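You operate a simulated robot arm through the tools that you are given. There is no shell and no other tool. Be economical: measure what you need, move in short steps, check, and stop when the job is done.

You are at the controls of a simulated robot arm. One attempt, no reset.

Task
Put one of the green mounts from the blue tray on the frame bench on top of the teal plugs box. Then take the right bearing on the top of the packing bench and put it away on the top of the end bench. Then put the blue clip of station four in the blue crate on the far cart. Then put the orange link on the good mat. Then take the small rotor from the top of the big pale cover and leave it on the rework mat. Then fetch the green foam and set it on the good mat. Then pull the left drawer of the wiring bench open. Keep to this order. Set down upright: blue clip of station four.

Only the result counts: the job must be done as asked and must still hold three seconds after the hand-in. Knocking over, shifting, dropping, spilling or breaking anything else fails it. A push-on lid holds only when it is set on centred and level and pressed home; a screw cap is set on level and turned clockwise until tight.

Robot
A 7-joint arm with a two-finger parallel gripper on a trunk, on a base that drives. Base frame: it is fixed to the floor where the robot stands at the start and does not move with it; the origin is under the middle of the robot, x ahead of it, y to its left, z up; the surface under the hand at the start is at about z = 800. Readings come in mm, rad, newtons and seconds.
With the tool pointing down near the work surface it reaches from about 260 to 600 mm from the robot's upright axis, wherever it stands. Its first joint turns from -2.897 to 2.897 rad. Places, roughly: blue clip of station four (5x3x5 cm) [3300, -1900, 700]; blue crate on the far cart (31x20x10 cm) [700, -3400, 900]; good mat [7500, 1600, 800]; green foam (8x8x4 cm) [5600, -1500, 800]; green mount (4x4x3 cm) [500, 0, 800]; left drawer of the wiring bench [1600, -2600, 800]; orange link (6x2x5 cm) [5000, -1600, 800]; rework mat [7500, 2100, 800]; right bearing (5x5x3 cm) [2500, 3200, 900]; small rotor (8x7x18 cm) [5000, -1500, 900]; teal plugs box [500, 500, 750]; top of the end bench [100, -8800, 800]. Payload 3.4 kg.
Tool frame: the origin (TCP) lies between the finger pads and is the grasp point; the fingertips stand 30 mm ahead of it; z points along the fingers, y is the line along which they close. Largest opening 94 mm; finger width 28, thickness 10; the body of the gripper, 50 by 96 mm, starts 55 mm behind the TCP.
Orientation is told as [roll, pitch, yaw] about the base's x, y, z axes, in that order, counted from this pose: with the fingers straight down and closing along the base's y, the tool's x points along the base's -x, its y along +y and its z along -z.

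Tools
- The arm moves only by the tool step_arm. Its argument "motion" is a list of rows, each a list of 7 numbers: the opening, from 0 (shut) to 1 (fully open), then the shift along the tool's x, y, z in units of 50 mm (1.0 is 50 mm), then the turn, a rotation vector about the tool's x, y, z in units of 5 degrees (1.0 is 5 degrees). In form: [[gripper, dx, dy, dz, wx, wy, wz], ...]. A call has 1 to 12 rows; each row shifts and turns the commanded pose from where the row before left it, along the tool's axes as they then stand. A call with a number of a shift or a turn outside -1 to 1 is refused whole. A row lasts 0.2 s, in which the tool goes at most 50 mm and 0.15 rad; a call with a longer step from one row to the next is refused whole, and so is a gripper value outside its range. Where a pose cannot be reached the arm comes as near as it can. A force on the tool above 40 N (or 10 N above the force at the start of the call, whichever is more), or a blocked arm, ends the call early, and 0.2 s more pass. The fingers move at their own pace (about 72 mm/s each) and stop on an object; they squeeze with about 33 N. The grip force told is the motor's: it shows also when the fingers shut on nothing. Time passes only in rows, and 0.2 s behind the last, so rows that do not move let the fingers close. It gives the time, the measured TCP pose, the force on the tool (base axes), the opening and the grip force at its end, in the units of the frame above (readings bear some noise), with the torque about the TCP (base axes, N m) and any sound that the robot's microphone picked up, and new pictures: "views" is both (left out), scene, wrist or none.
- Cameras (640 x 400 px; columns grow to the right, rows downward): "scene" is now at [11.6, 184.1, 1574]; the picture's right is [0.33, -0.95, 0.00], its down [-0.79, -0.27, -0.55] and it looks along [0.52, 0.18, -0.83] (base axes); focal length 254 px, centre (320, 200). "wrist" rides on the gripper at [76, 14, -102] in the tool frame; the picture's right is [-0.18, 0.98, 0.00], its down [-0.75, -0.14, -0.64] and it looks along [-0.63, -0.12, 0.77] (tool axes); focal length 243 px, centre (320, 200). There is no depth. A picture from a camera that has moved, and an enlarged one, comes with that camera's place and axes in the base frame and with its lens. The place of the scene camera against the robot may be out by one fixed shift of up to 18 mm in any direction.
- slide_trunk(by): slides the trunk up (or, below 0, down) by that many mm; the arm and the scene camera ride with it, the base frame stays. It gives what a move gives, with no picture.
- drive_base(legs): drives the robot by 1 to 6 legs, each [ahead, left, turn to the left] in mm, mm and rad, along the robot's own axes; the way and the turn of a leg run together, so that a leg with both is an arc; at most 1500 mm and 3.142 rad a leg. The arm and the cameras ride along, it lands a little off, and it stops where it bumps. It gives what a move gives, and a new picture of the scene camera.
- pan_tilt(pan, tilt): turns the head with the scene camera to pan (to the left, within 2.705 rad either way) and tilt (down, from -0.506 to 1.204), counted from straight ahead of the robot. It gives what a move gives, and a new picture of the scene camera.
- close_up(camera, box): a new picture of the part [left, top, right, bottom] of that camera's present view, enlarged. The clock stands still meanwhile.
- close_job(): hands the job in; it is judged then, once.

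Work in short steps. Places have to be worked out from the pictures, the camera data and where the tool is seen: move nearer, look again, correct. Check each grasp and each placing, and mend what went wrong. You have 196 turns and 260 pictures in all, those below and enlarged ones among them. Open the gripper and draw the arm clear of the work before you hand the job in, unless the task says otherwise.

The tools are called after "Emit:" by a JSON object that holds its "op" and its "data". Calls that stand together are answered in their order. step_arm: Moves the arm, as the interface text tells. Its arguments: {"type":"object","properties":{"motion":{"type":"array","items":{"type":"array","items":{"type":"number"}}},"views":{"type":"string","enum":["both","scene","wrist","none"]}},"required":["motion"]} The other tools are called the same way: slide_trunk (by) slides the trunk up or down; drive_base (legs) drives the base; pan_tilt (pan, tilt) turns the head that bears the scene camera; close_up (camera, box) takes an enlarged picture of a part of a camera's view; close_job () hands the job in.

At the start:

```text
time_s: 0.0
tool_pos: [315.7, 201.0, 1011.3]
ee_rot: [0.0, 0.0, 0.001]
wrist_force: [0.2, -0.8, 0.3]
torque: [0.0, 0.02, 0.0]
grip_width: 94.1
finger_force: 0.0
trunk travel left (down, up): [-250.0, 136.0]
robot x, y, heading: [3.0, 1.2, -0.006]
head pan, tilt: [0.333, 0.984]
```

scene: 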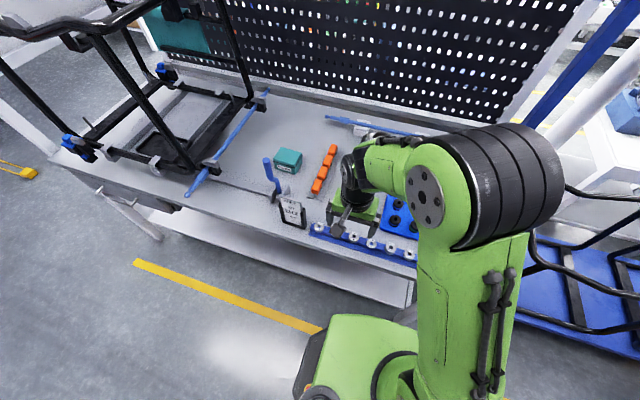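
wrist: 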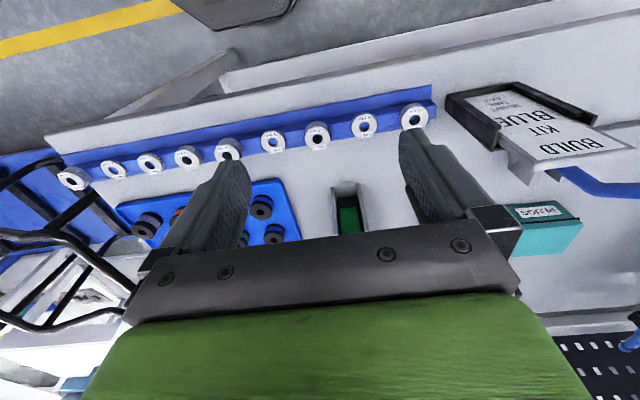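

The wrist view shows a blue tray with items to the left, and the teal plugs box to the right. I enlarge both to identify the green mounts.

Emit:
{"op": "close_up", "data": {"camera": "wrist", "box": [100, 140, 400, 280]}}

Emit:
{"op": "close_up", "data": {"camera": "scene", "box": [240, 100, 480, 270]}}

```text
2.13 times, centred on (250, 210) of wrist
camera zoom: at [238.3, 214.5, 1113.2], right [0.18, 0.98, 0.0], down [0.75, -0.14, 0.64], along [0.63, -0.12, -0.77], focal length 518 px, centre (469, 179)
```

zoom: 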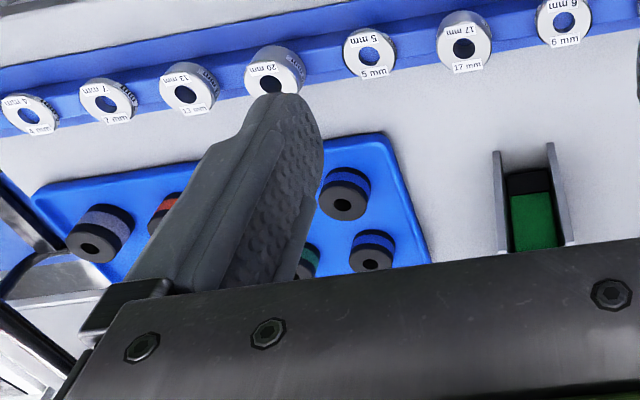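

```text
2.35 times, centred on (360, 185) of scene
camera zoom: at [11.6, 184.1, 1574.0], right [0.33, -0.95, 0.0], down [-0.79, -0.27, -0.55], along [0.52, 0.18, -0.83], focal length 599 px, centre (226, 235)
```

zoom: 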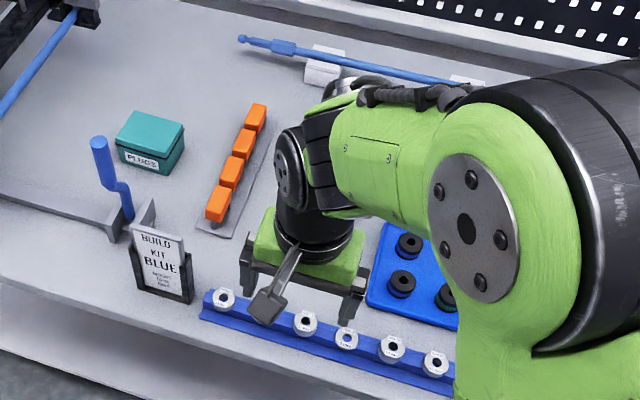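

The green-banded mount appears near (546, 14). I move the hand toward it at this height to see the tray properly.

Emit:
{"op": "step_arm", "data": {"motion": [[1, -0.5, -0.8, 0, 0, 0, 0], [1, -0.5, -0.8, 0, 0, 0, 0], [1, -0.5, -0.8, 0, 0, 0, 0], [1, -0.5, -0.7, 0, 0, 0, 0], [1, -0.4, -0.7, 0, 0, 0, 0]]}}

```text
time_s: 1.2
tool_pos: [437.0, 6.8, 1007.0]
ee_rot: [-0.001, 0.0, 0.003]
wrist_force: [0.5, -0.6, 0.5]
torque: [-0.01, 0.01, 0.01]
grip_width: 93.9
finger_force: 0.2
trunk travel left (down, up): [-250.0, 136.0]
robot x, y, heading: [-0.9, -0.2, -0.003]
head pan, tilt: [0.333, 0.984]
camera scene: at [12.4, 182.6, 1574.2], right [0.33, -0.95, 0.0], down [-0.79, -0.27, -0.55], along [0.52, 0.18, -0.83], focal length 254 px, centre (320, 200)
camera wrist: at [359.8, 20.9, 1109.9], right [0.18, 0.98, 0.0], down [0.75, -0.14, 0.64], along [0.63, -0.12, -0.77], focal length 243 px, centre (320, 200)
```

scene: 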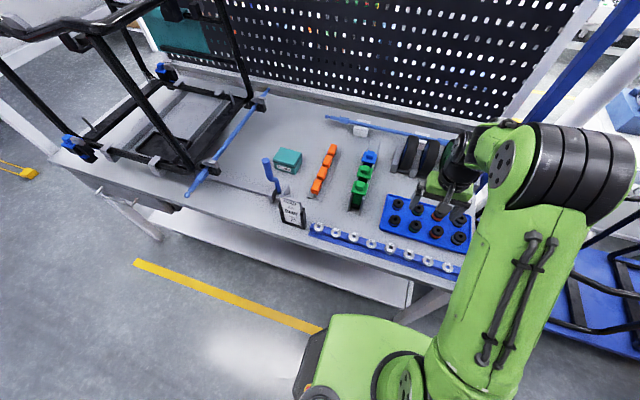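
wrist: 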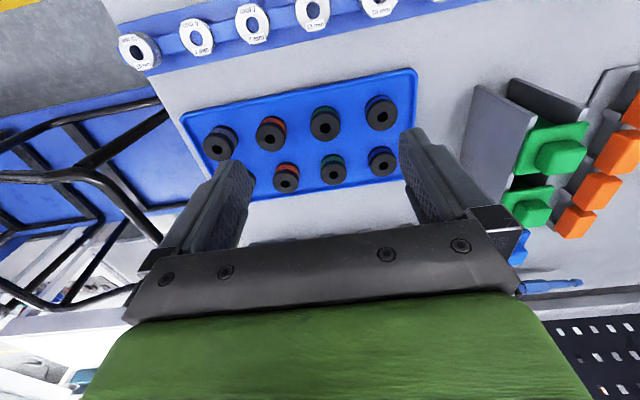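

Emit:
{"op": "close_up", "data": {"camera": "wrist", "box": [180, 60, 430, 216]}}

Emit:
{"op": "close_up", "data": {"camera": "scene", "box": [260, 130, 480, 267]}}

```text
2.56 times, centred on (305, 138) of wrist
camera zoom: at [359.8, 20.9, 1109.9], right [0.18, 0.98, 0.0], down [0.75, -0.14, 0.64], along [0.63, -0.12, -0.77], focal length 621 px, centre (358, 359)
```

zoom: 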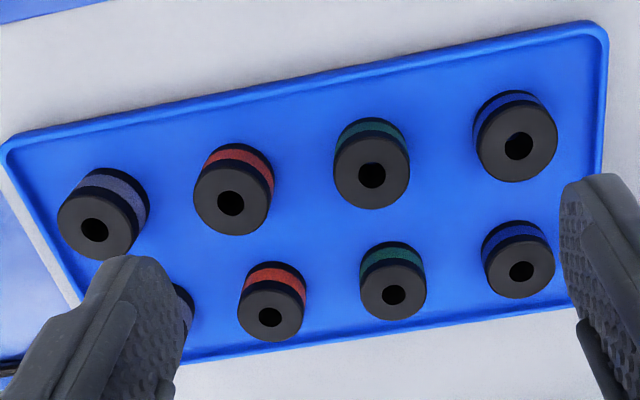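

```text
2.91 times, centred on (370, 198) of scene
camera zoom: at [12.4, 182.6, 1574.2], right [0.33, -0.95, 0.0], down [-0.79, -0.27, -0.55], along [0.52, 0.18, -0.83], focal length 740 px, centre (174, 204)
```

zoom: 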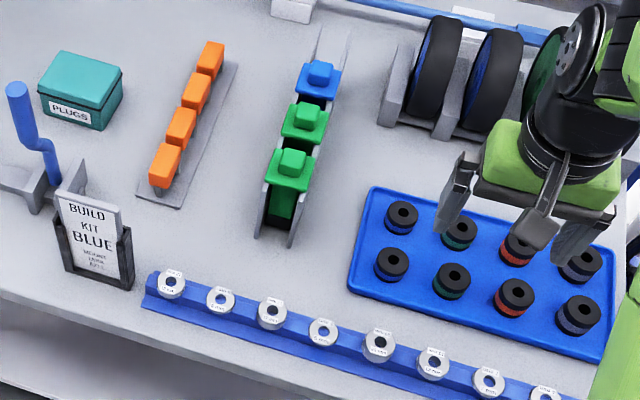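

Near green mount top is judged at about (478, 4). I go above it with a narrower opening (neighbours are about 67 mm off) and look again.

Emit:
{"op": "step_arm", "data": {"motion": [[0.66, -0.82, -0.05, 0, 0, 0, 0], [0.66, 0, 0, 0.8, 0, 0, 0], [0.66, 0, 0, 0.8, 0, 0, 0], [0.66, 0, 0, 0.6, 0, 0, 0]]}}

```text
time_s: 2.2
tool_pos: [479.9, 4.2, 899.5]
ee_rot: [0.0, 0.001, -0.001]
wrist_force: [0.4, 0.3, 0.3]
torque: [0.01, 0.0, 0.02]
grip_width: 61.9
finger_force: 0.0
trunk travel left (down, up): [-250.0, 136.0]
robot x, y, heading: [1.7, 0.1, -0.003]
head pan, tilt: [0.333, 0.984]
camera scene: at [11.7, 184.2, 1574.0], right [0.33, -0.95, 0.0], down [-0.79, -0.27, -0.55], along [0.52, 0.18, -0.83], focal length 254 px, centre (320, 200)
camera wrist: at [402.7, 18.8, 1002.4], right [0.18, 0.98, 0.0], down [0.75, -0.14, 0.64], along [0.63, -0.12, -0.77], focal length 243 px, centre (320, 200)
```

scene: 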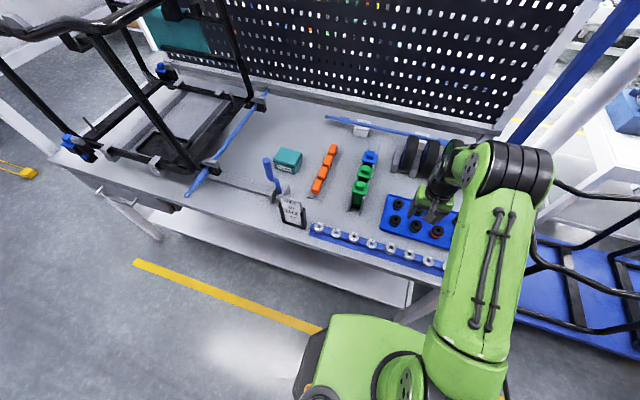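
wrist: 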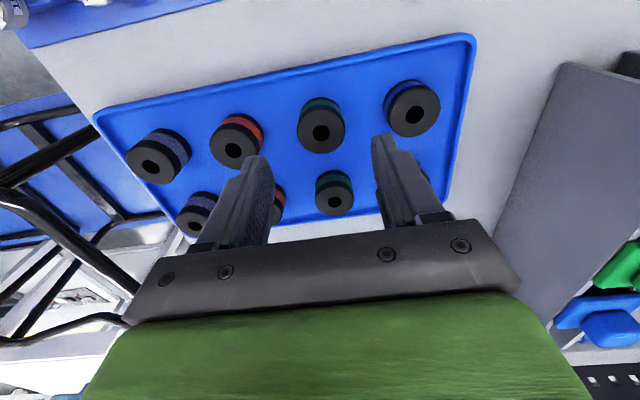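

I need the mount top's height; I enlarge the wrist view.

Emit:
{"op": "close_up", "data": {"camera": "wrist", "box": [260, 80, 420, 180]}}

Emit:
{"op": "close_up", "data": {"camera": "scene", "box": [370, 170, 470, 232]}}

```text
4.00 times, centred on (340, 130) of wrist
camera zoom: at [402.7, 18.8, 1002.4], right [0.18, 0.98, 0.0], down [0.75, -0.14, 0.64], along [0.63, -0.12, -0.77], focal length 970 px, centre (240, 480)
```

zoom: 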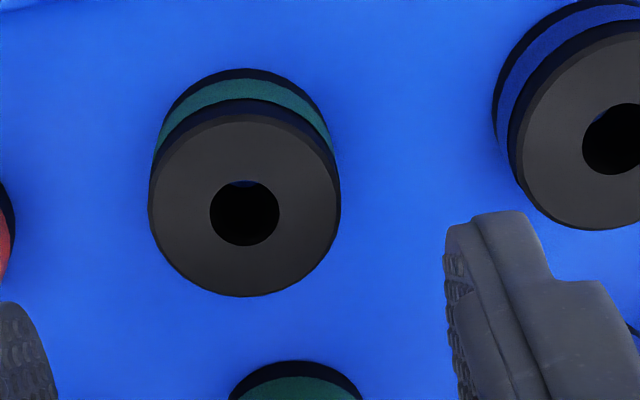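

```text
6.40 times, centred on (420, 201) of scene
camera zoom: at [11.7, 184.2, 1574.0], right [0.33, -0.95, 0.0], down [-0.79, -0.27, -0.55], along [0.52, 0.18, -0.83], focal length 1628 px, centre (-320, 194)
```

zoom: 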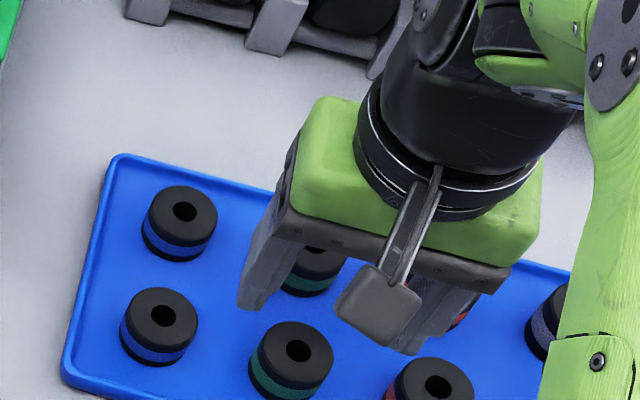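

The top is between z 810 and 835. I descend to about TCP 855 and look again for better range.

Emit:
{"op": "step_arm", "data": {"motion": [[0.66, -0.05, 0, 0.45, 0, 0, 0], [0.66, 0, 0, 0.44, 0, 0, 0]], "views": "none"}}

Emit:
{"op": "close_up", "data": {"camera": "wrist", "box": [240, 40, 432, 160]}}

Emit:
{"op": "close_up", "data": {"camera": "scene", "box": [370, 170, 470, 232]}}

```text
time_s: 2.8
tool_pos: [479.5, 6.3, 855.1]
ee_rot: [-0.002, -0.001, 0.0]
wrist_force: [-0.1, 0.2, 0.6]
torque: [0.02, 0.04, 0.01]
grip_width: 62.1
finger_force: 0.0
trunk travel left (down, up): [-250.0, 136.0]
robot x, y, heading: [2.4, -0.3, -0.001]
head pan, tilt: [0.333, 0.984]
```

```text
3.33 times, centred on (336, 100) of wrist
camera zoom: at [402.5, 21.3, 957.3], right [0.18, 0.98, 0.0], down [0.75, -0.14, 0.64], along [0.63, -0.12, -0.77], focal length 809 px, centre (267, 533)
```

zoom: 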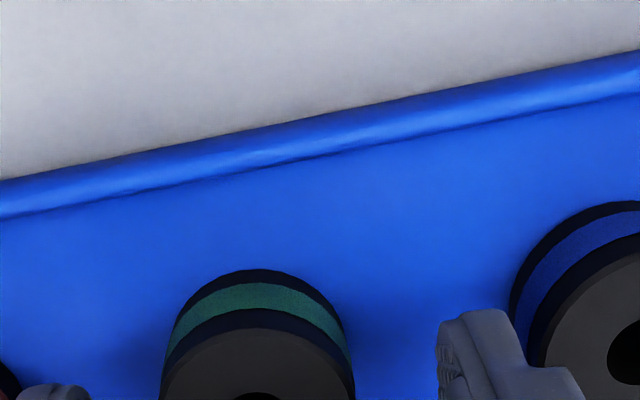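

```text
6.40 times, centred on (420, 201) of scene
camera zoom: at [11.8, 184.0, 1574.0], right [0.33, -0.95, 0.0], down [-0.79, -0.27, -0.55], along [0.52, 0.18, -0.83], focal length 1628 px, centre (-320, 194)
```

zoom: 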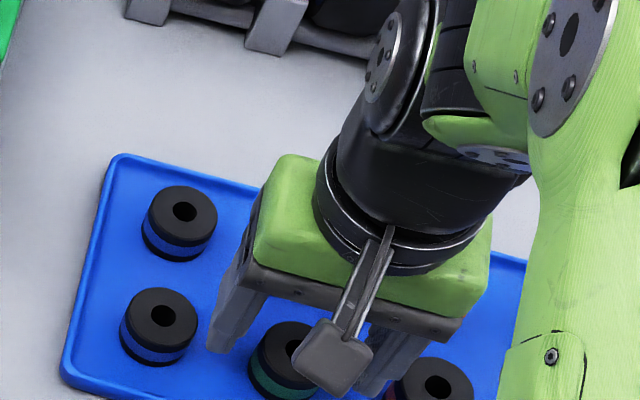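

Emit:
{"op": "close_up", "data": {"camera": "wrist", "box": [220, 110, 412, 230]}}

```text
3.33 times, centred on (316, 170) of wrist
camera zoom: at [402.5, 21.3, 957.3], right [0.18, 0.98, 0.0], down [0.75, -0.14, 0.64], along [0.63, -0.12, -0.77], focal length 809 px, centre (333, 300)
```

zoom: 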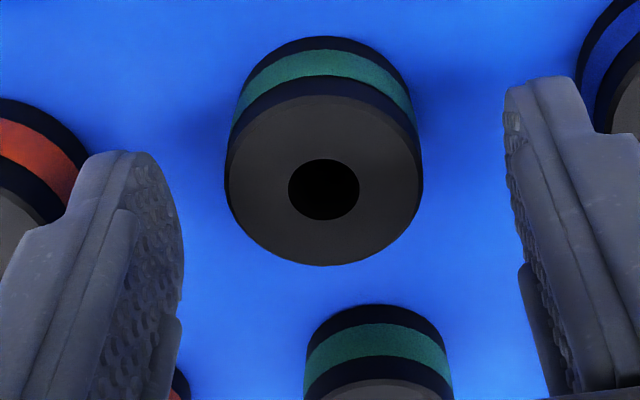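

Triangulating gives the mount top at z≈837, centre (476, 5.5), diameter ~35. I step 3 mm back, go down to TCP≈842 and close.

Emit:
{"op": "step_arm", "data": {"motion": [[0.66, 0.06, 0, 0.27, 0, 0, 0], [0.66, 0, 0, 0, 0, 0, 0], [0, 0, 0, 0, 0, 0, 0], [0, 0, 0, 0, 0, 0, 0], [0, 0, 0, 0, 0, 0, 0]], "views": "wrist"}}

```text
time_s: 4.0
tool_pos: [475.9, 8.5, 842.1]
ee_rot: [-0.001, 0.0, 0.001]
wrist_force: [0.2, -0.1, -0.1]
torque: [-0.02, 0.0, -0.01]
grip_width: 34.3
finger_force: 32.8
trunk travel left (down, up): [-250.0, 136.0]
robot x, y, heading: [5.7, 0.1, 0.0]
head pan, tilt: [0.333, 0.984]
camera wrist: at [399.0, 22.1, 944.6], right [0.18, 0.98, 0.0], down [0.75, -0.14, 0.64], along [0.63, -0.12, -0.77], focal length 243 px, centre (320, 200)
```

wrist: 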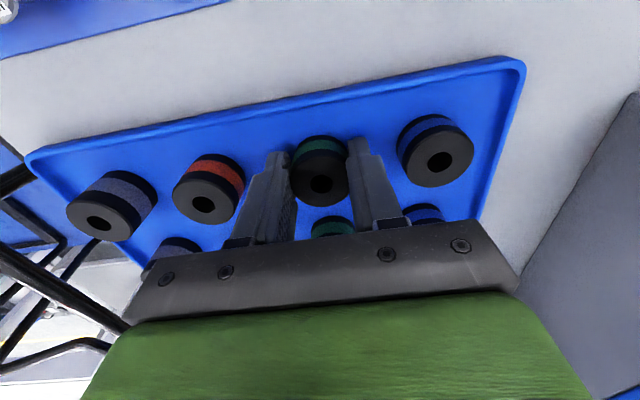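

The mount is held (34 mm). I lift it, retract a bit, then drive left ~450 mm toward the teal plugs box, which lies near (600, 515), out of reach from here.

Emit:
{"op": "step_arm", "data": {"motion": [[0, 0, 0, -0.5, 0, 0, 0], [0, 0, 0, -0.9, 0, 0, 0], [0, 0, 0, -0.9, 0, 0, 0], [0, 0.5, 0, -0.9, 0, 0, 0], [0, 0.9, 0, -0.5, 0, 0, 0], [0, 0.9, 0, 0, 0, 0, 0]], "views": "wrist"}}

Emit:
{"op": "drive_base", "data": {"legs": [[0, 450, 0]]}}

```text
refused: row 4 steps farther than a row can; nothing moved
```

```text
time_s: 5.2
tool_pos: [476.8, 49.5, 843.8]
ee_rot: [-0.038, -0.002, -0.038]
wrist_force: [-0.6, -6.9, 1.5]
torque: [-0.06, 0.02, -0.05]
grip_width: 34.3
finger_force: 33.0
trunk travel left (down, up): [-250.0, 136.0]
robot x, y, heading: [-4.1, 65.2, -0.003]
head pan, tilt: [0.333, 0.984]
stopped in leg 1: the force on the tool passed its limit at 55 N (the readings are from after the stop); the commanded pose is now the measured one
camera scene: at [12.0, 248.3, 1573.9], right [0.32, -0.95, 0.0], down [-0.79, -0.27, -0.55], along [0.52, 0.18, -0.83], focal length 254 px, centre (320, 200)
```

scene: 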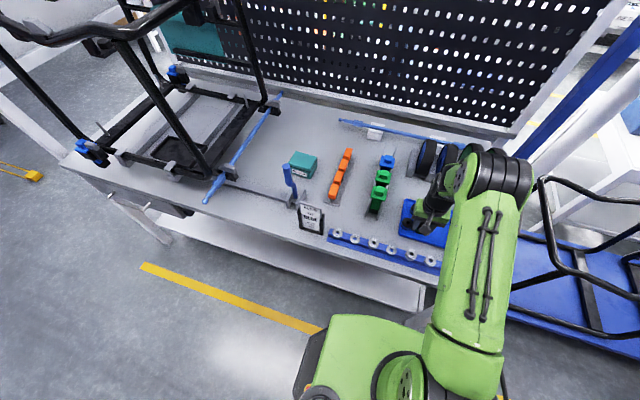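

The move was refused (diagonal step too long) but the drive went ahead with the hand low: it was dragged ~40 mm until a force stop. That was my error for issuing dependent calls together. I check what was disturbed.

Emit:
{"op": "step_arm", "data": {"motion": [[0, 0, 0, 0, 0, 0, 0]], "views": "wrist"}}

Emit:
{"op": "close_up", "data": {"camera": "scene", "box": [380, 170, 480, 260]}}

```text
time_s: 5.6
tool_pos: [476.1, 49.5, 844.8]
ee_rot: [-0.034, -0.002, -0.035]
wrist_force: [-0.2, -9.7, 1.7]
torque: [-0.08, -0.04, -0.07]
grip_width: 34.2
finger_force: 33.1
trunk travel left (down, up): [-250.0, 136.0]
robot x, y, heading: [0.1, 62.4, 0.001]
head pan, tilt: [0.333, 0.984]
camera wrist: at [399.7, 70.7, 944.8], right [0.22, 0.98, -0.03], down [0.75, -0.14, 0.65], along [0.63, -0.17, -0.76], focal length 243 px, centre (320, 200)
```

wrist: 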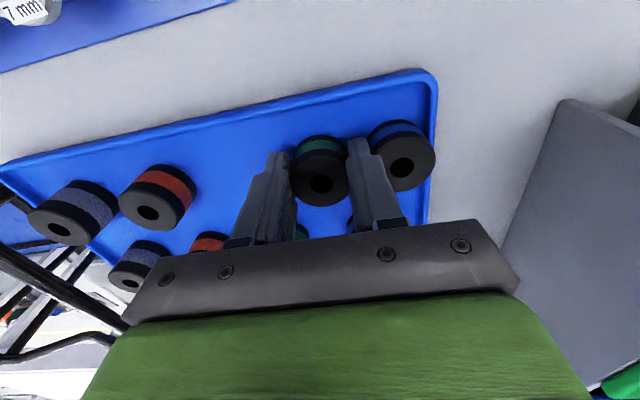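

```text
4.44 times, centred on (430, 215) of scene
camera zoom: at [12.2, 246.2, 1574.1], right [0.32, -0.95, 0.0], down [-0.79, -0.27, -0.55], along [0.52, 0.18, -0.83], focal length 1131 px, centre (-169, 133)
```

zoom: 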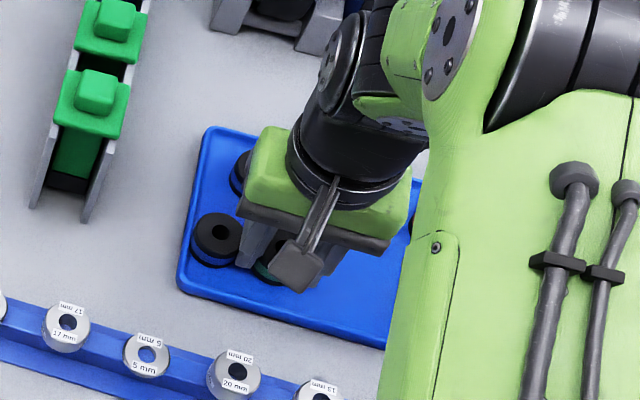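

The blue-banded mount was pushed about 22 mm toward the tray edge (from y≈70 to 92); the tray itself didn't move. I'll put that right: first back off and lift, correct the tilt, then look.

Emit:
{"op": "step_arm", "data": {"motion": [[0, 0, -0.15, 0, 0, 0, 0], [0, 0, -0.05, -0.4, 0, 0, 0], [0, 0, 0, -0.8, 0.38, 0, -0.4], [0, 0, 0, -0.4, 0, 0, 0]]}}

```text
time_s: 6.6
tool_pos: [473.4, 46.5, 922.1]
ee_rot: [-0.066, 0.0, 0.004]
wrist_force: [-0.3, -0.7, -0.8]
torque: [0.03, 0.01, 0.01]
grip_width: 34.4
finger_force: 32.7
trunk travel left (down, up): [-250.0, 136.0]
robot x, y, heading: [1.2, 62.4, 0.001]
head pan, tilt: [0.333, 0.984]
camera scene: at [12.5, 247.2, 1574.0], right [0.32, -0.95, 0.0], down [-0.79, -0.27, -0.55], along [0.52, 0.18, -0.83], focal length 254 px, centre (320, 200)
camera wrist: at [396.9, 66.7, 1023.2], right [0.18, 0.98, -0.07], down [0.75, -0.1, 0.65], along [0.63, -0.17, -0.76], focal length 243 px, centre (320, 200)
```

scene: 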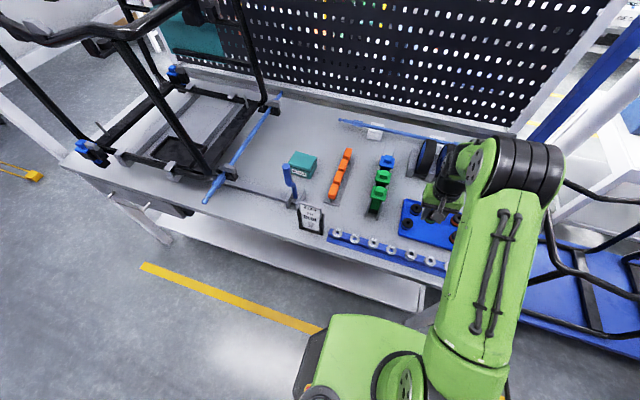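
wrist: 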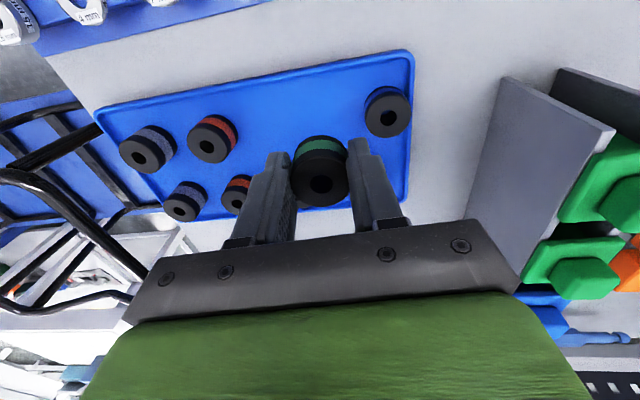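

My roll correction had the wrong sign. I now level the hand, return the green mount over its original spot (476, 5.5).

Emit:
{"op": "step_arm", "data": {"motion": [[0, 0, -0.4, 0, -0.38, 0, 0], [0, 0, -0.4, 0, -0.37, 0, 0], [0, 0, 0, 0, 0, 0, 0]], "views": "none"}}

```text
time_s: 7.4
tool_pos: [475.4, 5.0, 924.9]
ee_rot: [-0.002, 0.0, 0.004]
wrist_force: [0.3, 0.4, -0.1]
torque: [-0.02, -0.02, 0.01]
grip_width: 34.3
finger_force: 32.7
trunk travel left (down, up): [-250.0, 136.0]
robot x, y, heading: [0.4, 62.1, -0.006]
head pan, tilt: [0.333, 0.984]
```

Level now and over the spot. I lower to about 843 and release with a small opening.

Emit:
{"op": "step_arm", "data": {"motion": [[0, 0, 0, 0.8, 0, 0, 0], [0, 0, 0, 0.6, 0, 0, 0], [0, 0, 0, 0.22, 0, 0, 0], [0, 0, 0, 0, 0, 0, 0], [0.62, 0, 0, 0, 0, 0, 0], [0.62, 0, 0, 0, 0, 0, 0], [0.62, 0, 0, 0, 0, 0, 0]], "views": "wrist"}}

```text
time_s: 9.0
tool_pos: [475.1, 6.7, 845.7]
ee_rot: [-0.003, 0.002, 0.003]
wrist_force: [-0.6, 0.4, 0.2]
torque: [-0.01, 0.02, 0.05]
grip_width: 58.3
finger_force: 0.1
trunk travel left (down, up): [-250.0, 136.0]
robot x, y, heading: [-0.5, 64.7, 0.0]
head pan, tilt: [0.333, 0.984]
camera wrist: at [397.2, 21.1, 947.0], right [0.18, 0.98, 0.0], down [0.75, -0.14, 0.64], along [0.63, -0.12, -0.77], focal length 243 px, centre (320, 200)
```

wrist: 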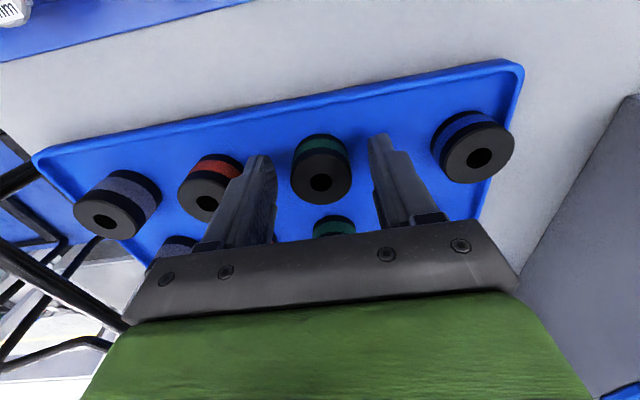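

Green is back standing. Blue-banded mount sits at (474, 90); it belongs at (474, 70). I rise and go above it for a high grip.

Emit:
{"op": "step_arm", "data": {"motion": [[0.62, 0, 0, -0.5, 0, 0, 0], [0.62, 0, 0, -0.5, 0, 0, 0], [0.58, 0, 0.85, 0, 0, 0, 0], [0.58, 0.02, 0.82, 0, 0, 0, 0], [0.58, 0, 0, 0, 0, 0, 0]], "views": "wrist"}}

```text
time_s: 10.2
tool_pos: [474.2, 92.0, 894.1]
ee_rot: [-0.001, 0.001, 0.002]
wrist_force: [-0.4, 0.4, 0.4]
torque: [0.0, -0.02, 0.01]
grip_width: 54.7
finger_force: 0.1
trunk travel left (down, up): [-250.0, 136.0]
robot x, y, heading: [0.6, 65.0, -0.004]
head pan, tilt: [0.333, 0.984]
camera wrist: at [397.0, 106.0, 995.4], right [0.18, 0.98, 0.0], down [0.75, -0.14, 0.64], along [0.63, -0.12, -0.77], focal length 243 px, centre (320, 200)
```

wrist: 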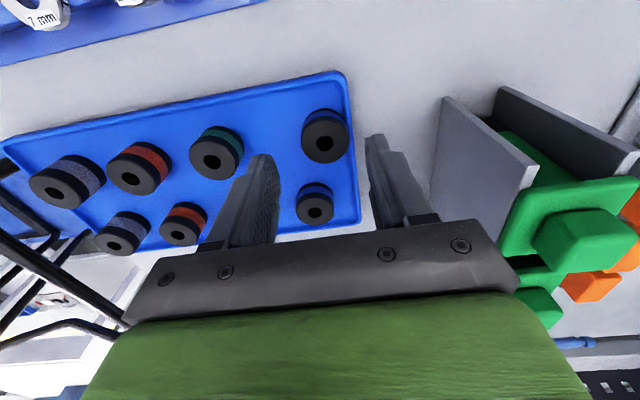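

Relative to the far blue mount's column the offset is 20 mm. I centre (+3.5 mm y), descend to TCP≈854 and grip.

Emit:
{"op": "step_arm", "data": {"motion": [[0.58, 0, 0.07, 0.4, 0, 0, 0], [0.58, 0, 0, 0.4, 0, 0, 0], [0.58, 0, 0, 0, 0, 0, 0], [0.2, 0, 0, 0, 0, 0, 0], [0.2, 0, 0, 0, 0, 0, 0], [0.2, 0, 0, 0, 0, 0, 0]], "views": "wrist"}}

```text
time_s: 11.6
tool_pos: [474.4, 94.3, 853.9]
ee_rot: [-0.003, 0.0, 0.003]
wrist_force: [0.2, -2.9, 0.5]
torque: [-0.08, -0.01, -0.05]
grip_width: 34.6
finger_force: 33.5
trunk travel left (down, up): [-250.0, 136.0]
robot x, y, heading: [-0.5, 62.9, -0.004]
head pan, tilt: [0.333, 0.984]
camera wrist: at [397.7, 108.6, 955.9], right [0.18, 0.98, 0.0], down [0.75, -0.14, 0.64], along [0.63, -0.12, -0.77], focal length 243 px, centre (320, 200)
```

wrist: 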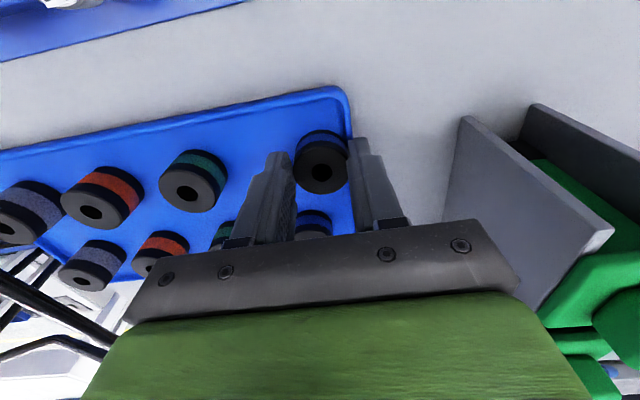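

Gripped. I lift 5 mm, move 20 mm to −y, set down and release.

Emit:
{"op": "step_arm", "data": {"motion": [[0.2, 0, 0, -0.1, 0, 0, 0], [0.2, 0, -0.2, 0, 0, 0, 0], [0.2, 0, -0.2, 0, 0, 0, 0], [0.2, 0, 0, 0.1, 0, 0, 0], [0.2, 0, 0, 0, 0, 0, 0], [0.58, 0, 0, 0, 0, 0, 0], [0.58, 0, 0, 0, 0, 0, 0]], "views": "wrist"}}

Emit:
{"op": "step_arm", "data": {"motion": [[0.58, 0, 0, -0.9, 0, 0, 0], [0.58, 0, 0, -0.9, 0, 0, 0], [0.66, 0.5, -0.5, -0.3, 0, 0, 0]], "views": "wrist"}}

```text
time_s: 13.2
tool_pos: [474.8, 72.5, 854.4]
ee_rot: [-0.002, 0.0, 0.003]
wrist_force: [-0.4, -0.6, 0.0]
torque: [-0.01, -0.03, 0.02]
grip_width: 54.6
finger_force: 0.0
trunk travel left (down, up): [-250.0, 136.0]
robot x, y, heading: [-3.6, 63.3, -0.006]
head pan, tilt: [0.333, 0.984]
camera wrist: at [397.6, 87.2, 955.8], right [0.18, 0.98, 0.0], down [0.75, -0.14, 0.64], along [0.63, -0.12, -0.77], focal length 243 px, centre (320, 200)
```

wrist: 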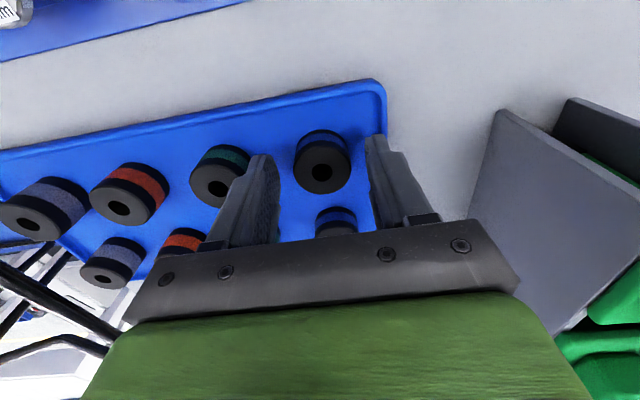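

```text
time_s: 14.0
tool_pos: [450.8, 48.0, 959.7]
ee_rot: [-0.002, 0.0, 0.003]
wrist_force: [-0.3, -0.4, 0.6]
torque: [-0.01, 0.0, -0.01]
grip_width: 62.0
finger_force: 0.0
trunk travel left (down, up): [-250.0, 136.0]
robot x, y, heading: [-0.4, 67.2, 0.003]
head pan, tilt: [0.333, 0.984]
camera wrist: at [373.2, 61.7, 1061.0], right [0.18, 0.98, 0.0], down [0.75, -0.14, 0.64], along [0.63, -0.12, -0.77], focal length 243 px, centre (320, 200)
```

wrist: 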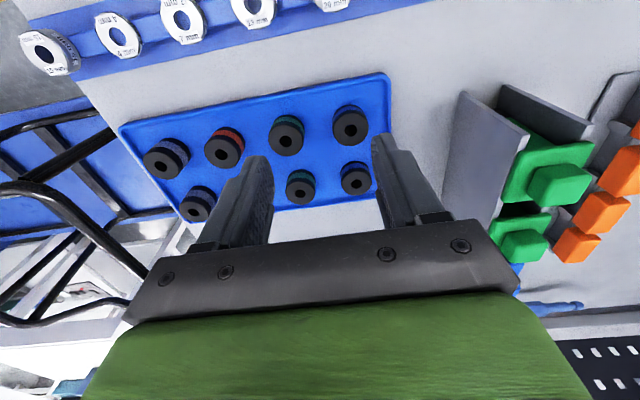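

The tray looks regular again; I enlarge to measure blue against its far neighbour.

Emit:
{"op": "close_up", "data": {"camera": "wrist", "box": [130, 70, 400, 239]}}

```text
2.37 times, centred on (265, 154) of wrist
camera zoom: at [373.2, 61.7, 1061.0], right [0.18, 0.98, 0.0], down [0.75, -0.14, 0.64], along [0.63, -0.12, -0.77], focal length 574 px, centre (450, 308)
```

zoom: 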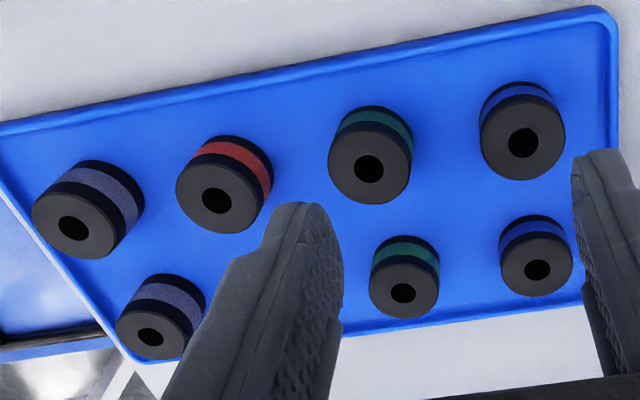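

Restored: blue now at (475.5, 72), in line with its far neighbour (y 72). I regrasp the green mount at (475.5, 7).

Emit:
{"op": "step_arm", "data": {"motion": [[0.66, -0.5, -0.42, 0, 0, 0, 0], [0.66, 0, -0.4, 0.5, 0, 0, 0], [0.66, 0, 0, 0.7, 0, 0, 0], [0.66, 0, 0, 0.7, 0, 0, 0], [0.66, 0, 0, 0.44, 0, 0, 0], [0.66, 0, 0, 0, 0, 0, 0], [0, 0, 0, 0, 0, 0, 0], [0, 0, 0, 0, 0, 0, 0], [0, 0, 0, 0, 0, 0, 0]], "views": "wrist"}}

```text
time_s: 16.0
tool_pos: [477.5, 9.0, 840.3]
ee_rot: [-0.003, 0.0, 0.003]
wrist_force: [0.0, 0.9, 0.1]
torque: [0.01, -0.02, 0.04]
grip_width: 34.2
finger_force: 33.1
trunk travel left (down, up): [-250.0, 136.0]
robot x, y, heading: [-2.8, 63.1, 0.0]
head pan, tilt: [0.333, 0.984]
camera wrist: at [400.3, 21.6, 943.7], right [0.18, 0.98, 0.0], down [0.75, -0.14, 0.64], along [0.63, -0.12, -0.77], focal length 243 px, centre (320, 200)
```

wrist: 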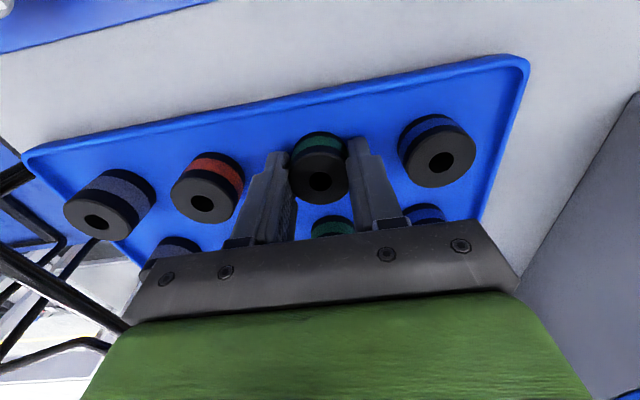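

Held again, and the view matches the original one. I lift and retract; driving comes only after this is confirmed.

Emit:
{"op": "step_arm", "data": {"motion": [[0, 0, 0, -0.5, 0, 0, 0], [0, 0, 0, -0.9, 0, 0, 0], [0, 0, 0, -0.9, 0, 0, 0], [0, 0, 0, -0.9, 0, 0, 0], [0, 0.8, 0, -0.5, 0, 0, 0], [0, 0.9, 0, 0, 0, 0, 0]], "views": "wrist"}}

```text
time_s: 17.4
tool_pos: [390.6, 2.1, 1026.7]
ee_rot: [-0.001, 0.0, 0.003]
wrist_force: [0.2, 0.5, -1.4]
torque: [-0.01, 0.0, 0.0]
grip_width: 34.2
finger_force: 32.4
trunk travel left (down, up): [-250.0, 136.0]
robot x, y, heading: [-1.4, 63.0, -0.002]
head pan, tilt: [0.333, 0.984]
camera wrist: at [313.3, 16.7, 1128.7], right [0.18, 0.98, 0.0], down [0.75, -0.14, 0.64], along [0.63, -0.12, -0.77], focal length 243 px, centre (320, 200)
```

wrist: 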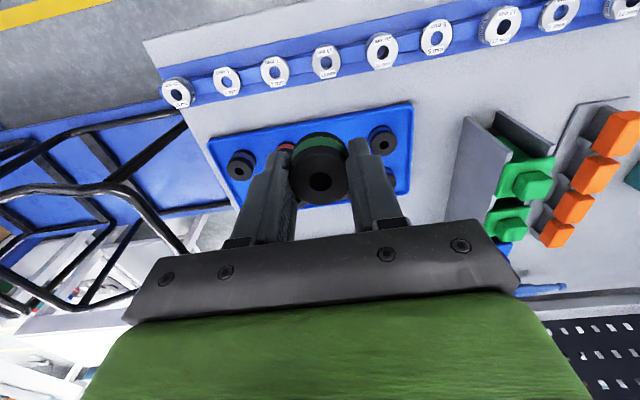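

Mount is up and clear at z≈1027. Now I drive left ~440 and slightly forward.

Emit:
{"op": "drive_base", "data": {"legs": [[30, 430, 0]]}}

```text
time_s: 20.0
tool_pos: [423.6, 430.3, 1026.7]
ee_rot: [-0.001, -0.001, -0.008]
wrist_force: [0.2, 0.3, 0.0]
torque: [-0.01, 0.05, -0.02]
grip_width: 34.4
finger_force: 33.0
trunk travel left (down, up): [-250.0, 136.0]
robot x, y, heading: [38.3, 491.5, -0.016]
head pan, tilt: [0.333, 0.984]
camera scene: at [47.9, 680.5, 1573.9], right [0.31, -0.95, 0.0], down [-0.79, -0.26, -0.55], along [0.53, 0.17, -0.83], focal length 254 px, centre (320, 200)
```

scene: 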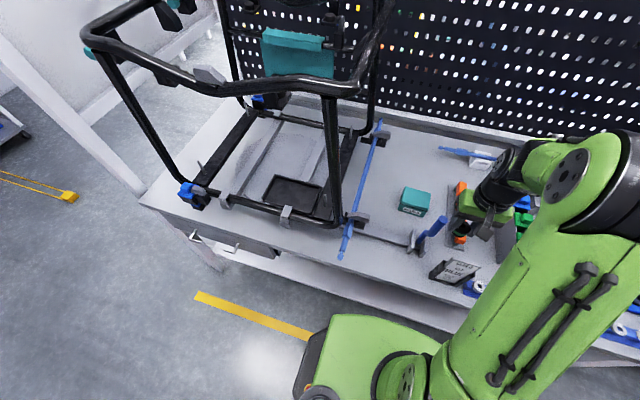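

I check that the sign and surroundings are undisturbed and locate the box.

Emit:
{"op": "close_up", "data": {"camera": "scene", "box": [360, 170, 520, 300]}}

```text
3.08 times, centred on (440, 235) of scene
camera zoom: at [47.9, 680.5, 1573.9], right [0.31, -0.95, 0.0], down [-0.79, -0.26, -0.55], along [0.53, 0.17, -0.83], focal length 783 px, centre (-49, 92)
```

zoom: 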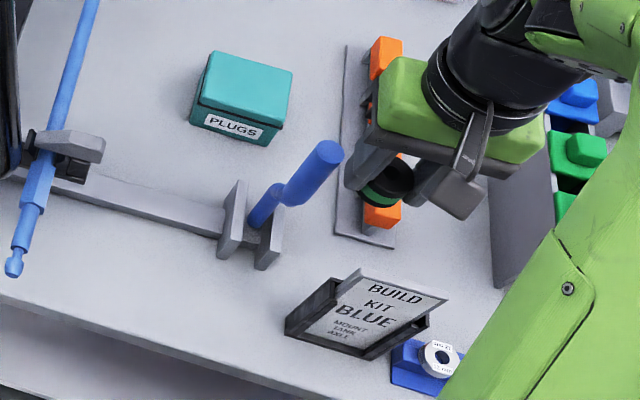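

All upright. Box top is near (608, 513). I move the hand closer at height to see it with the wrist camera.

Emit:
{"op": "step_arm", "data": {"motion": [[0, -0.5, 0.8, 0, 0, 0, 0], [0, -0.5, 0.8, 0, 0, 0, 0], [0, -0.9, 0, 0, 0, 0, 0], [0, -0.9, 0, 0.3, 0, 0, 0], [0, 0, 0, 0.4, 0, 0, 0]]}}

```text
time_s: 20.4
tool_pos: [434.4, 441.0, 1027.9]
ee_rot: [-0.019, 0.015, -0.039]
wrist_force: [-7.4, -10.9, 5.9]
torque: [0.19, 0.07, 0.35]
grip_width: 34.3
finger_force: 32.9
trunk travel left (down, up): [-250.0, 136.0]
robot x, y, heading: [34.1, 496.4, -0.019]
head pan, tilt: [0.333, 0.984]
stopped in row 1: the force on the tool passed its limit at 55 N (the readings are from after the stop); the commanded pose is now the measured one
camera scene: at [47.7, 679.3, 1574.1], right [0.31, -0.95, 0.0], down [-0.79, -0.26, -0.55], along [0.53, 0.17, -0.83], focal length 254 px, centre (320, 200)
camera wrist: at [358.9, 459.1, 1130.2], right [0.22, 0.98, -0.02], down [0.76, -0.16, 0.63], along [0.62, -0.16, -0.77], focal length 243 px, centre (320, 200)
```

scene: 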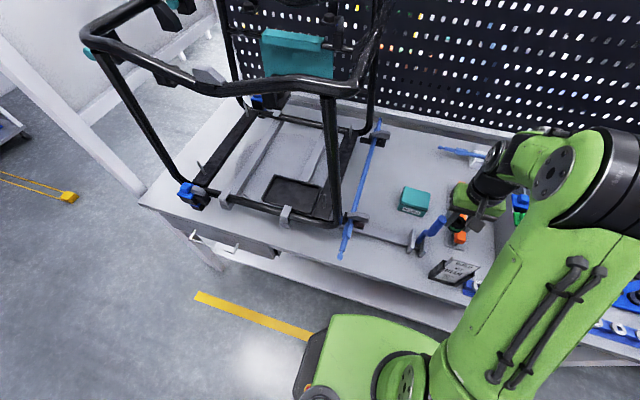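
wrist: 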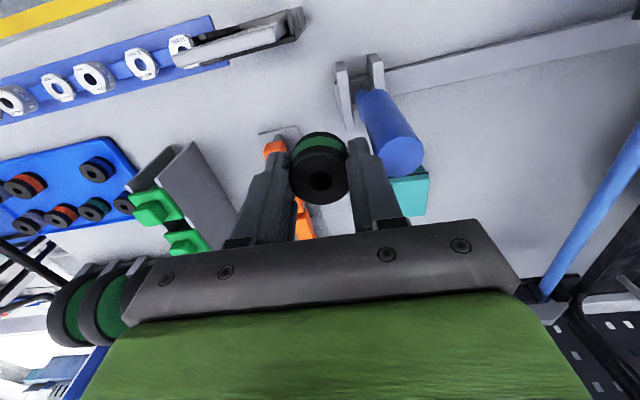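

The finger touched the tall blue clamp lever. I back straight off, rise, and inspect the lever.

Emit:
{"op": "step_arm", "data": {"motion": [[0, 0.25, -0.4, 0, 0, 0, 0], [0, 0.2, -0.4, 0, 0, 0, 0], [0, 0, 0, -0.8, -0.22, -0.17, -0.45], [0, 0, 0, -0.9, 0, 0, 0], [0, 0, 0, -0.9, 0, 0, 0]], "views": "wrist"}}

Emit:
{"op": "close_up", "data": {"camera": "scene", "box": [360, 170, 520, 300]}}

```text
time_s: 21.6
tool_pos: [405.9, 402.7, 1159.2]
ee_rot: [0.003, -0.004, 0.009]
wrist_force: [-0.9, -1.1, -1.0]
torque: [-0.01, -0.02, -0.02]
grip_width: 34.3
finger_force: 32.9
trunk travel left (down, up): [-250.0, 136.0]
robot x, y, heading: [33.3, 493.9, -0.014]
head pan, tilt: [0.333, 0.984]
camera wrist: at [329.0, 415.7, 1261.2], right [0.18, 0.98, 0.0], down [0.75, -0.14, 0.64], along [0.63, -0.11, -0.76], focal length 243 px, centre (320, 200)
```

wrist: 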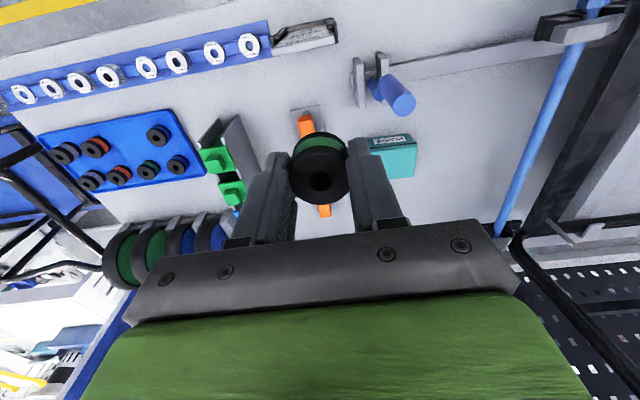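

```text
3.08 times, centred on (440, 235) of scene
camera zoom: at [47.0, 679.7, 1574.0], right [0.31, -0.95, 0.0], down [-0.79, -0.26, -0.55], along [0.53, 0.17, -0.83], focal length 783 px, centre (-49, 92)
```

zoom: 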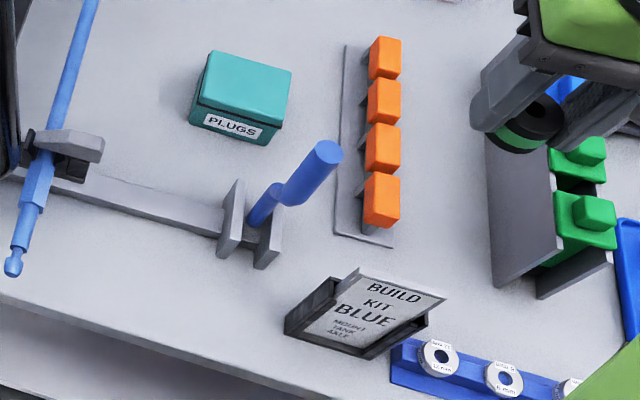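

Lever unmoved. I fly over at z≈1160: first forward, then left.

Emit:
{"op": "step_arm", "data": {"motion": [[0, -0.9, 0, 0, 0, 0, 0], [0, -0.9, 0, 0, 0, 0, 0], [0, -0.9, 0, 0, 0, 0, 0], [0, 0, 0.8, 0, 0, 0, 0], [0, 0, 0.8, 0, 0, 0, 0], [0, 0, 0.6, 0, 0, 0, 0]]}}

```text
time_s: 23.0
tool_pos: [546.4, 516.4, 1159.4]
ee_rot: [0.0, -0.003, 0.008]
wrist_force: [0.3, 0.1, -0.5]
torque: [-0.01, 0.0, -0.02]
grip_width: 34.2
finger_force: 32.8
trunk travel left (down, up): [-250.0, 136.0]
robot x, y, heading: [32.4, 496.9, -0.013]
head pan, tilt: [0.333, 0.984]
camera scene: at [47.5, 680.8, 1573.8], right [0.31, -0.95, 0.0], down [-0.79, -0.26, -0.55], along [0.53, 0.17, -0.83], focal length 254 px, centre (320, 200)
camera wrist: at [469.1, 529.5, 1260.7], right [0.18, 0.98, 0.0], down [0.75, -0.14, 0.64], along [0.64, -0.11, -0.76], focal length 243 px, centre (320, 200)
```

scene: 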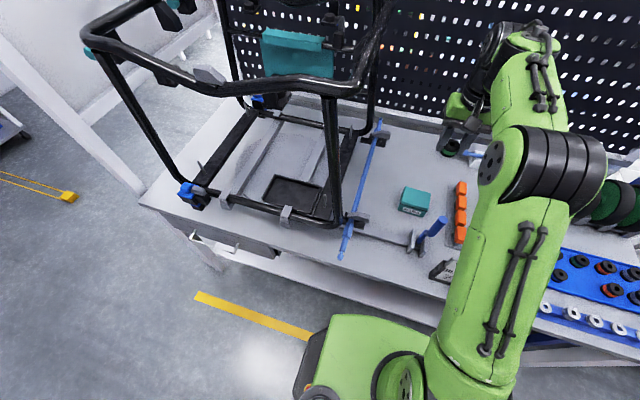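
wrist: 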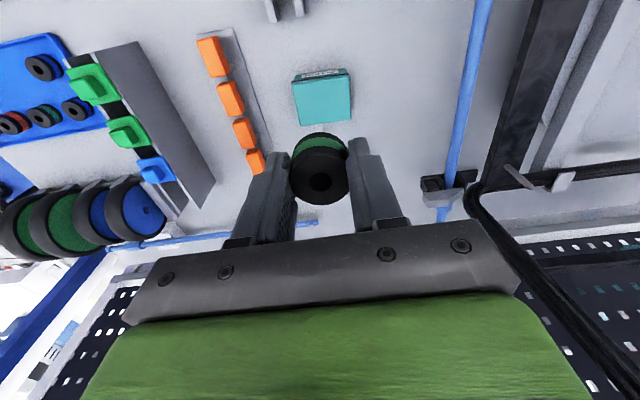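

Box top centre computes to (606, 512). I move over it and descend to about TCP 925, then look.

Emit:
{"op": "step_arm", "data": {"motion": [[0, -0.6, -0.04, 0, 0, 0, 0], [0, -0.58, -0.04, 0, 0, 0, 0], [0, 0, 0, 0.95, 0, 0, 0], [0, 0, 0, 0.95, 0, 0, 0], [0, 0, 0, 0.95, 0, 0, 0], [0, 0, 0, 0.95, 0, 0, 0], [0, 0, 0, 0.9, 0, 0, 0]]}}

Emit:
{"op": "close_up", "data": {"camera": "scene", "box": [360, 120, 500, 240]}}

```text
time_s: 24.6
tool_pos: [589.0, 509.9, 920.5]
ee_rot: [0.003, -0.004, 0.008]
wrist_force: [0.1, -0.1, -0.4]
torque: [-0.06, -0.02, 0.01]
grip_width: 34.2
finger_force: 32.7
out of reach, approached as far as the arm can: row 2
trunk travel left (down, up): [-250.0, 136.0]
robot x, y, heading: [33.1, 495.7, -0.016]
head pan, tilt: [0.333, 0.984]
camera scene: at [48.5, 679.7, 1574.0], right [0.31, -0.95, 0.0], down [-0.79, -0.26, -0.55], along [0.53, 0.17, -0.83], focal length 254 px, centre (320, 200)
camera wrist: at [511.2, 523.9, 1020.9], right [0.18, 0.98, 0.0], down [0.75, -0.14, 0.64], along [0.64, -0.11, -0.76], focal length 243 px, centre (320, 200)
```

scene: 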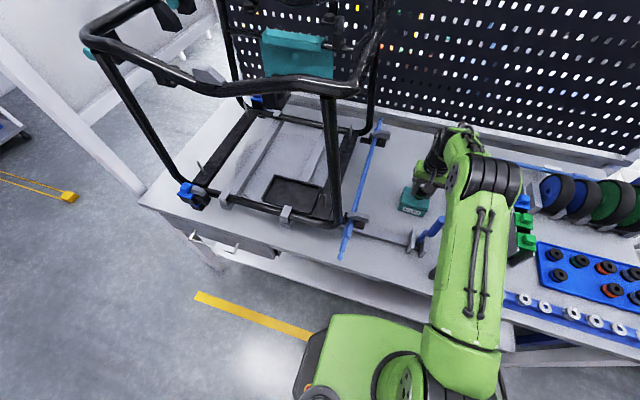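
wrist: 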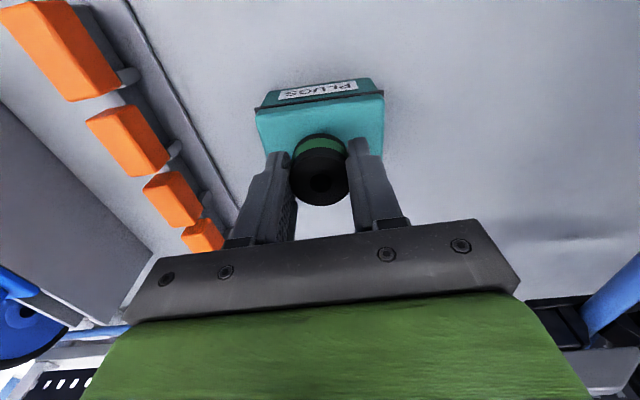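

```text
3.33 times, centred on (430, 180) of scene
camera zoom: at [48.5, 679.7, 1574.0], right [0.31, -0.95, 0.0], down [-0.79, -0.26, -0.55], along [0.53, 0.17, -0.83], focal length 848 px, centre (-47, 267)
```

zoom: 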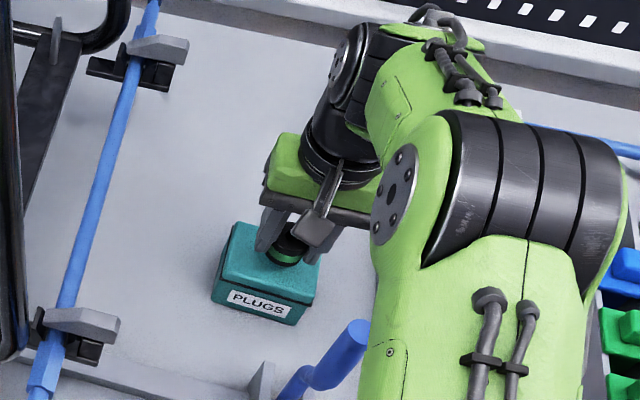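

The mount is over the box but 20 mm behind its front edge; I add ~10 mm in x and descend to just above the expected top (850).

Emit:
{"op": "step_arm", "data": {"motion": [[0, -0.2, 0.04, 0.25, 0, 0, 0], [0, 0, 0, 0.25, 0, 0, 0]], "views": "wrist"}}

Emit:
{"op": "close_up", "data": {"camera": "scene", "box": [380, 160, 480, 222]}}

```text
time_s: 25.2
tool_pos: [599.8, 514.9, 895.1]
ee_rot: [0.004, -0.006, 0.009]
wrist_force: [0.5, -0.2, -1.4]
torque: [0.03, 0.03, 0.0]
grip_width: 34.1
finger_force: 32.6
trunk travel left (down, up): [-250.0, 136.0]
robot x, y, heading: [32.0, 490.4, -0.017]
head pan, tilt: [0.333, 0.984]
camera wrist: at [520.9, 528.3, 996.4], right [0.18, 0.98, 0.0], down [0.75, -0.14, 0.65], along [0.64, -0.11, -0.76], focal length 243 px, centre (320, 200)
```

wrist: 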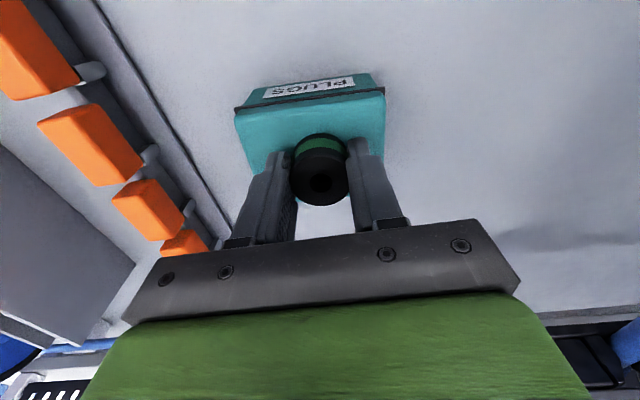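

```text
6.40 times, centred on (430, 191) of scene
camera zoom: at [47.7, 679.5, 1574.0], right [0.31, -0.95, 0.0], down [-0.79, -0.26, -0.55], along [0.53, 0.17, -0.83], focal length 1628 px, centre (-384, 258)
```

zoom: 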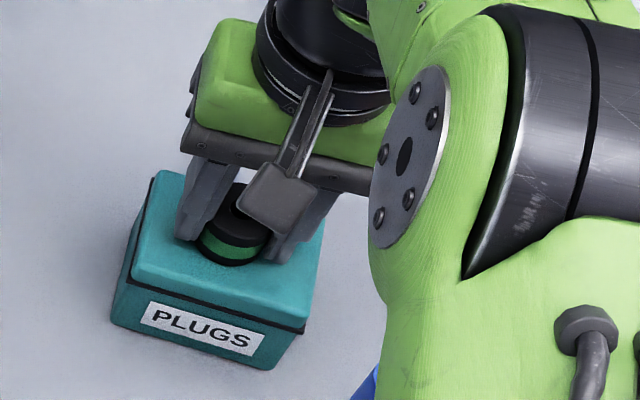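

Well placed. I lower in small steps watching the force.

Emit:
{"op": "step_arm", "data": {"motion": [[0, 0, 0, 0.1, 0, 0, 0], [0, 0, 0, 0.06, 0, 0, 0]], "views": "none"}}

Emit:
{"op": "close_up", "data": {"camera": "scene", "box": [380, 160, 480, 222]}}

```text
time_s: 25.7
tool_pos: [601.1, 515.3, 893.9]
ee_rot: [0.003, -0.015, 0.008]
wrist_force: [-10.5, 0.1, 20.3]
torque: [-0.04, 0.6, -0.05]
grip_width: 34.3
finger_force: 32.5
trunk travel left (down, up): [-250.0, 136.0]
robot x, y, heading: [34.4, 496.7, -0.018]
head pan, tilt: [0.333, 0.984]
stopped in row 2: the force on the tool passed its limit at 45 N (the readings are from after the stop); the commanded pose is now the measured one
```

```text
6.40 times, centred on (430, 191) of scene
camera zoom: at [44.3, 679.5, 1574.1], right [0.31, -0.95, 0.0], down [-0.79, -0.26, -0.55], along [0.53, 0.17, -0.83], focal length 1628 px, centre (-384, 258)
```

zoom: 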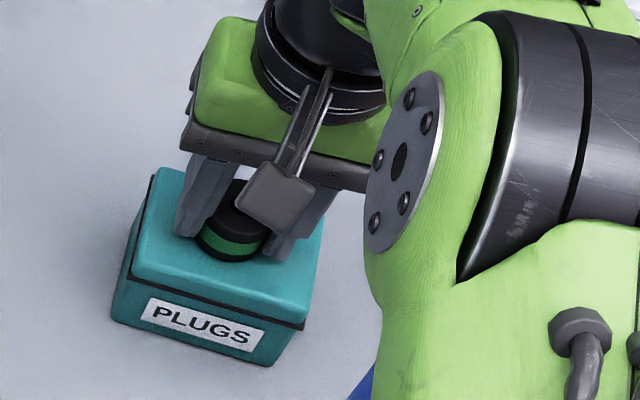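

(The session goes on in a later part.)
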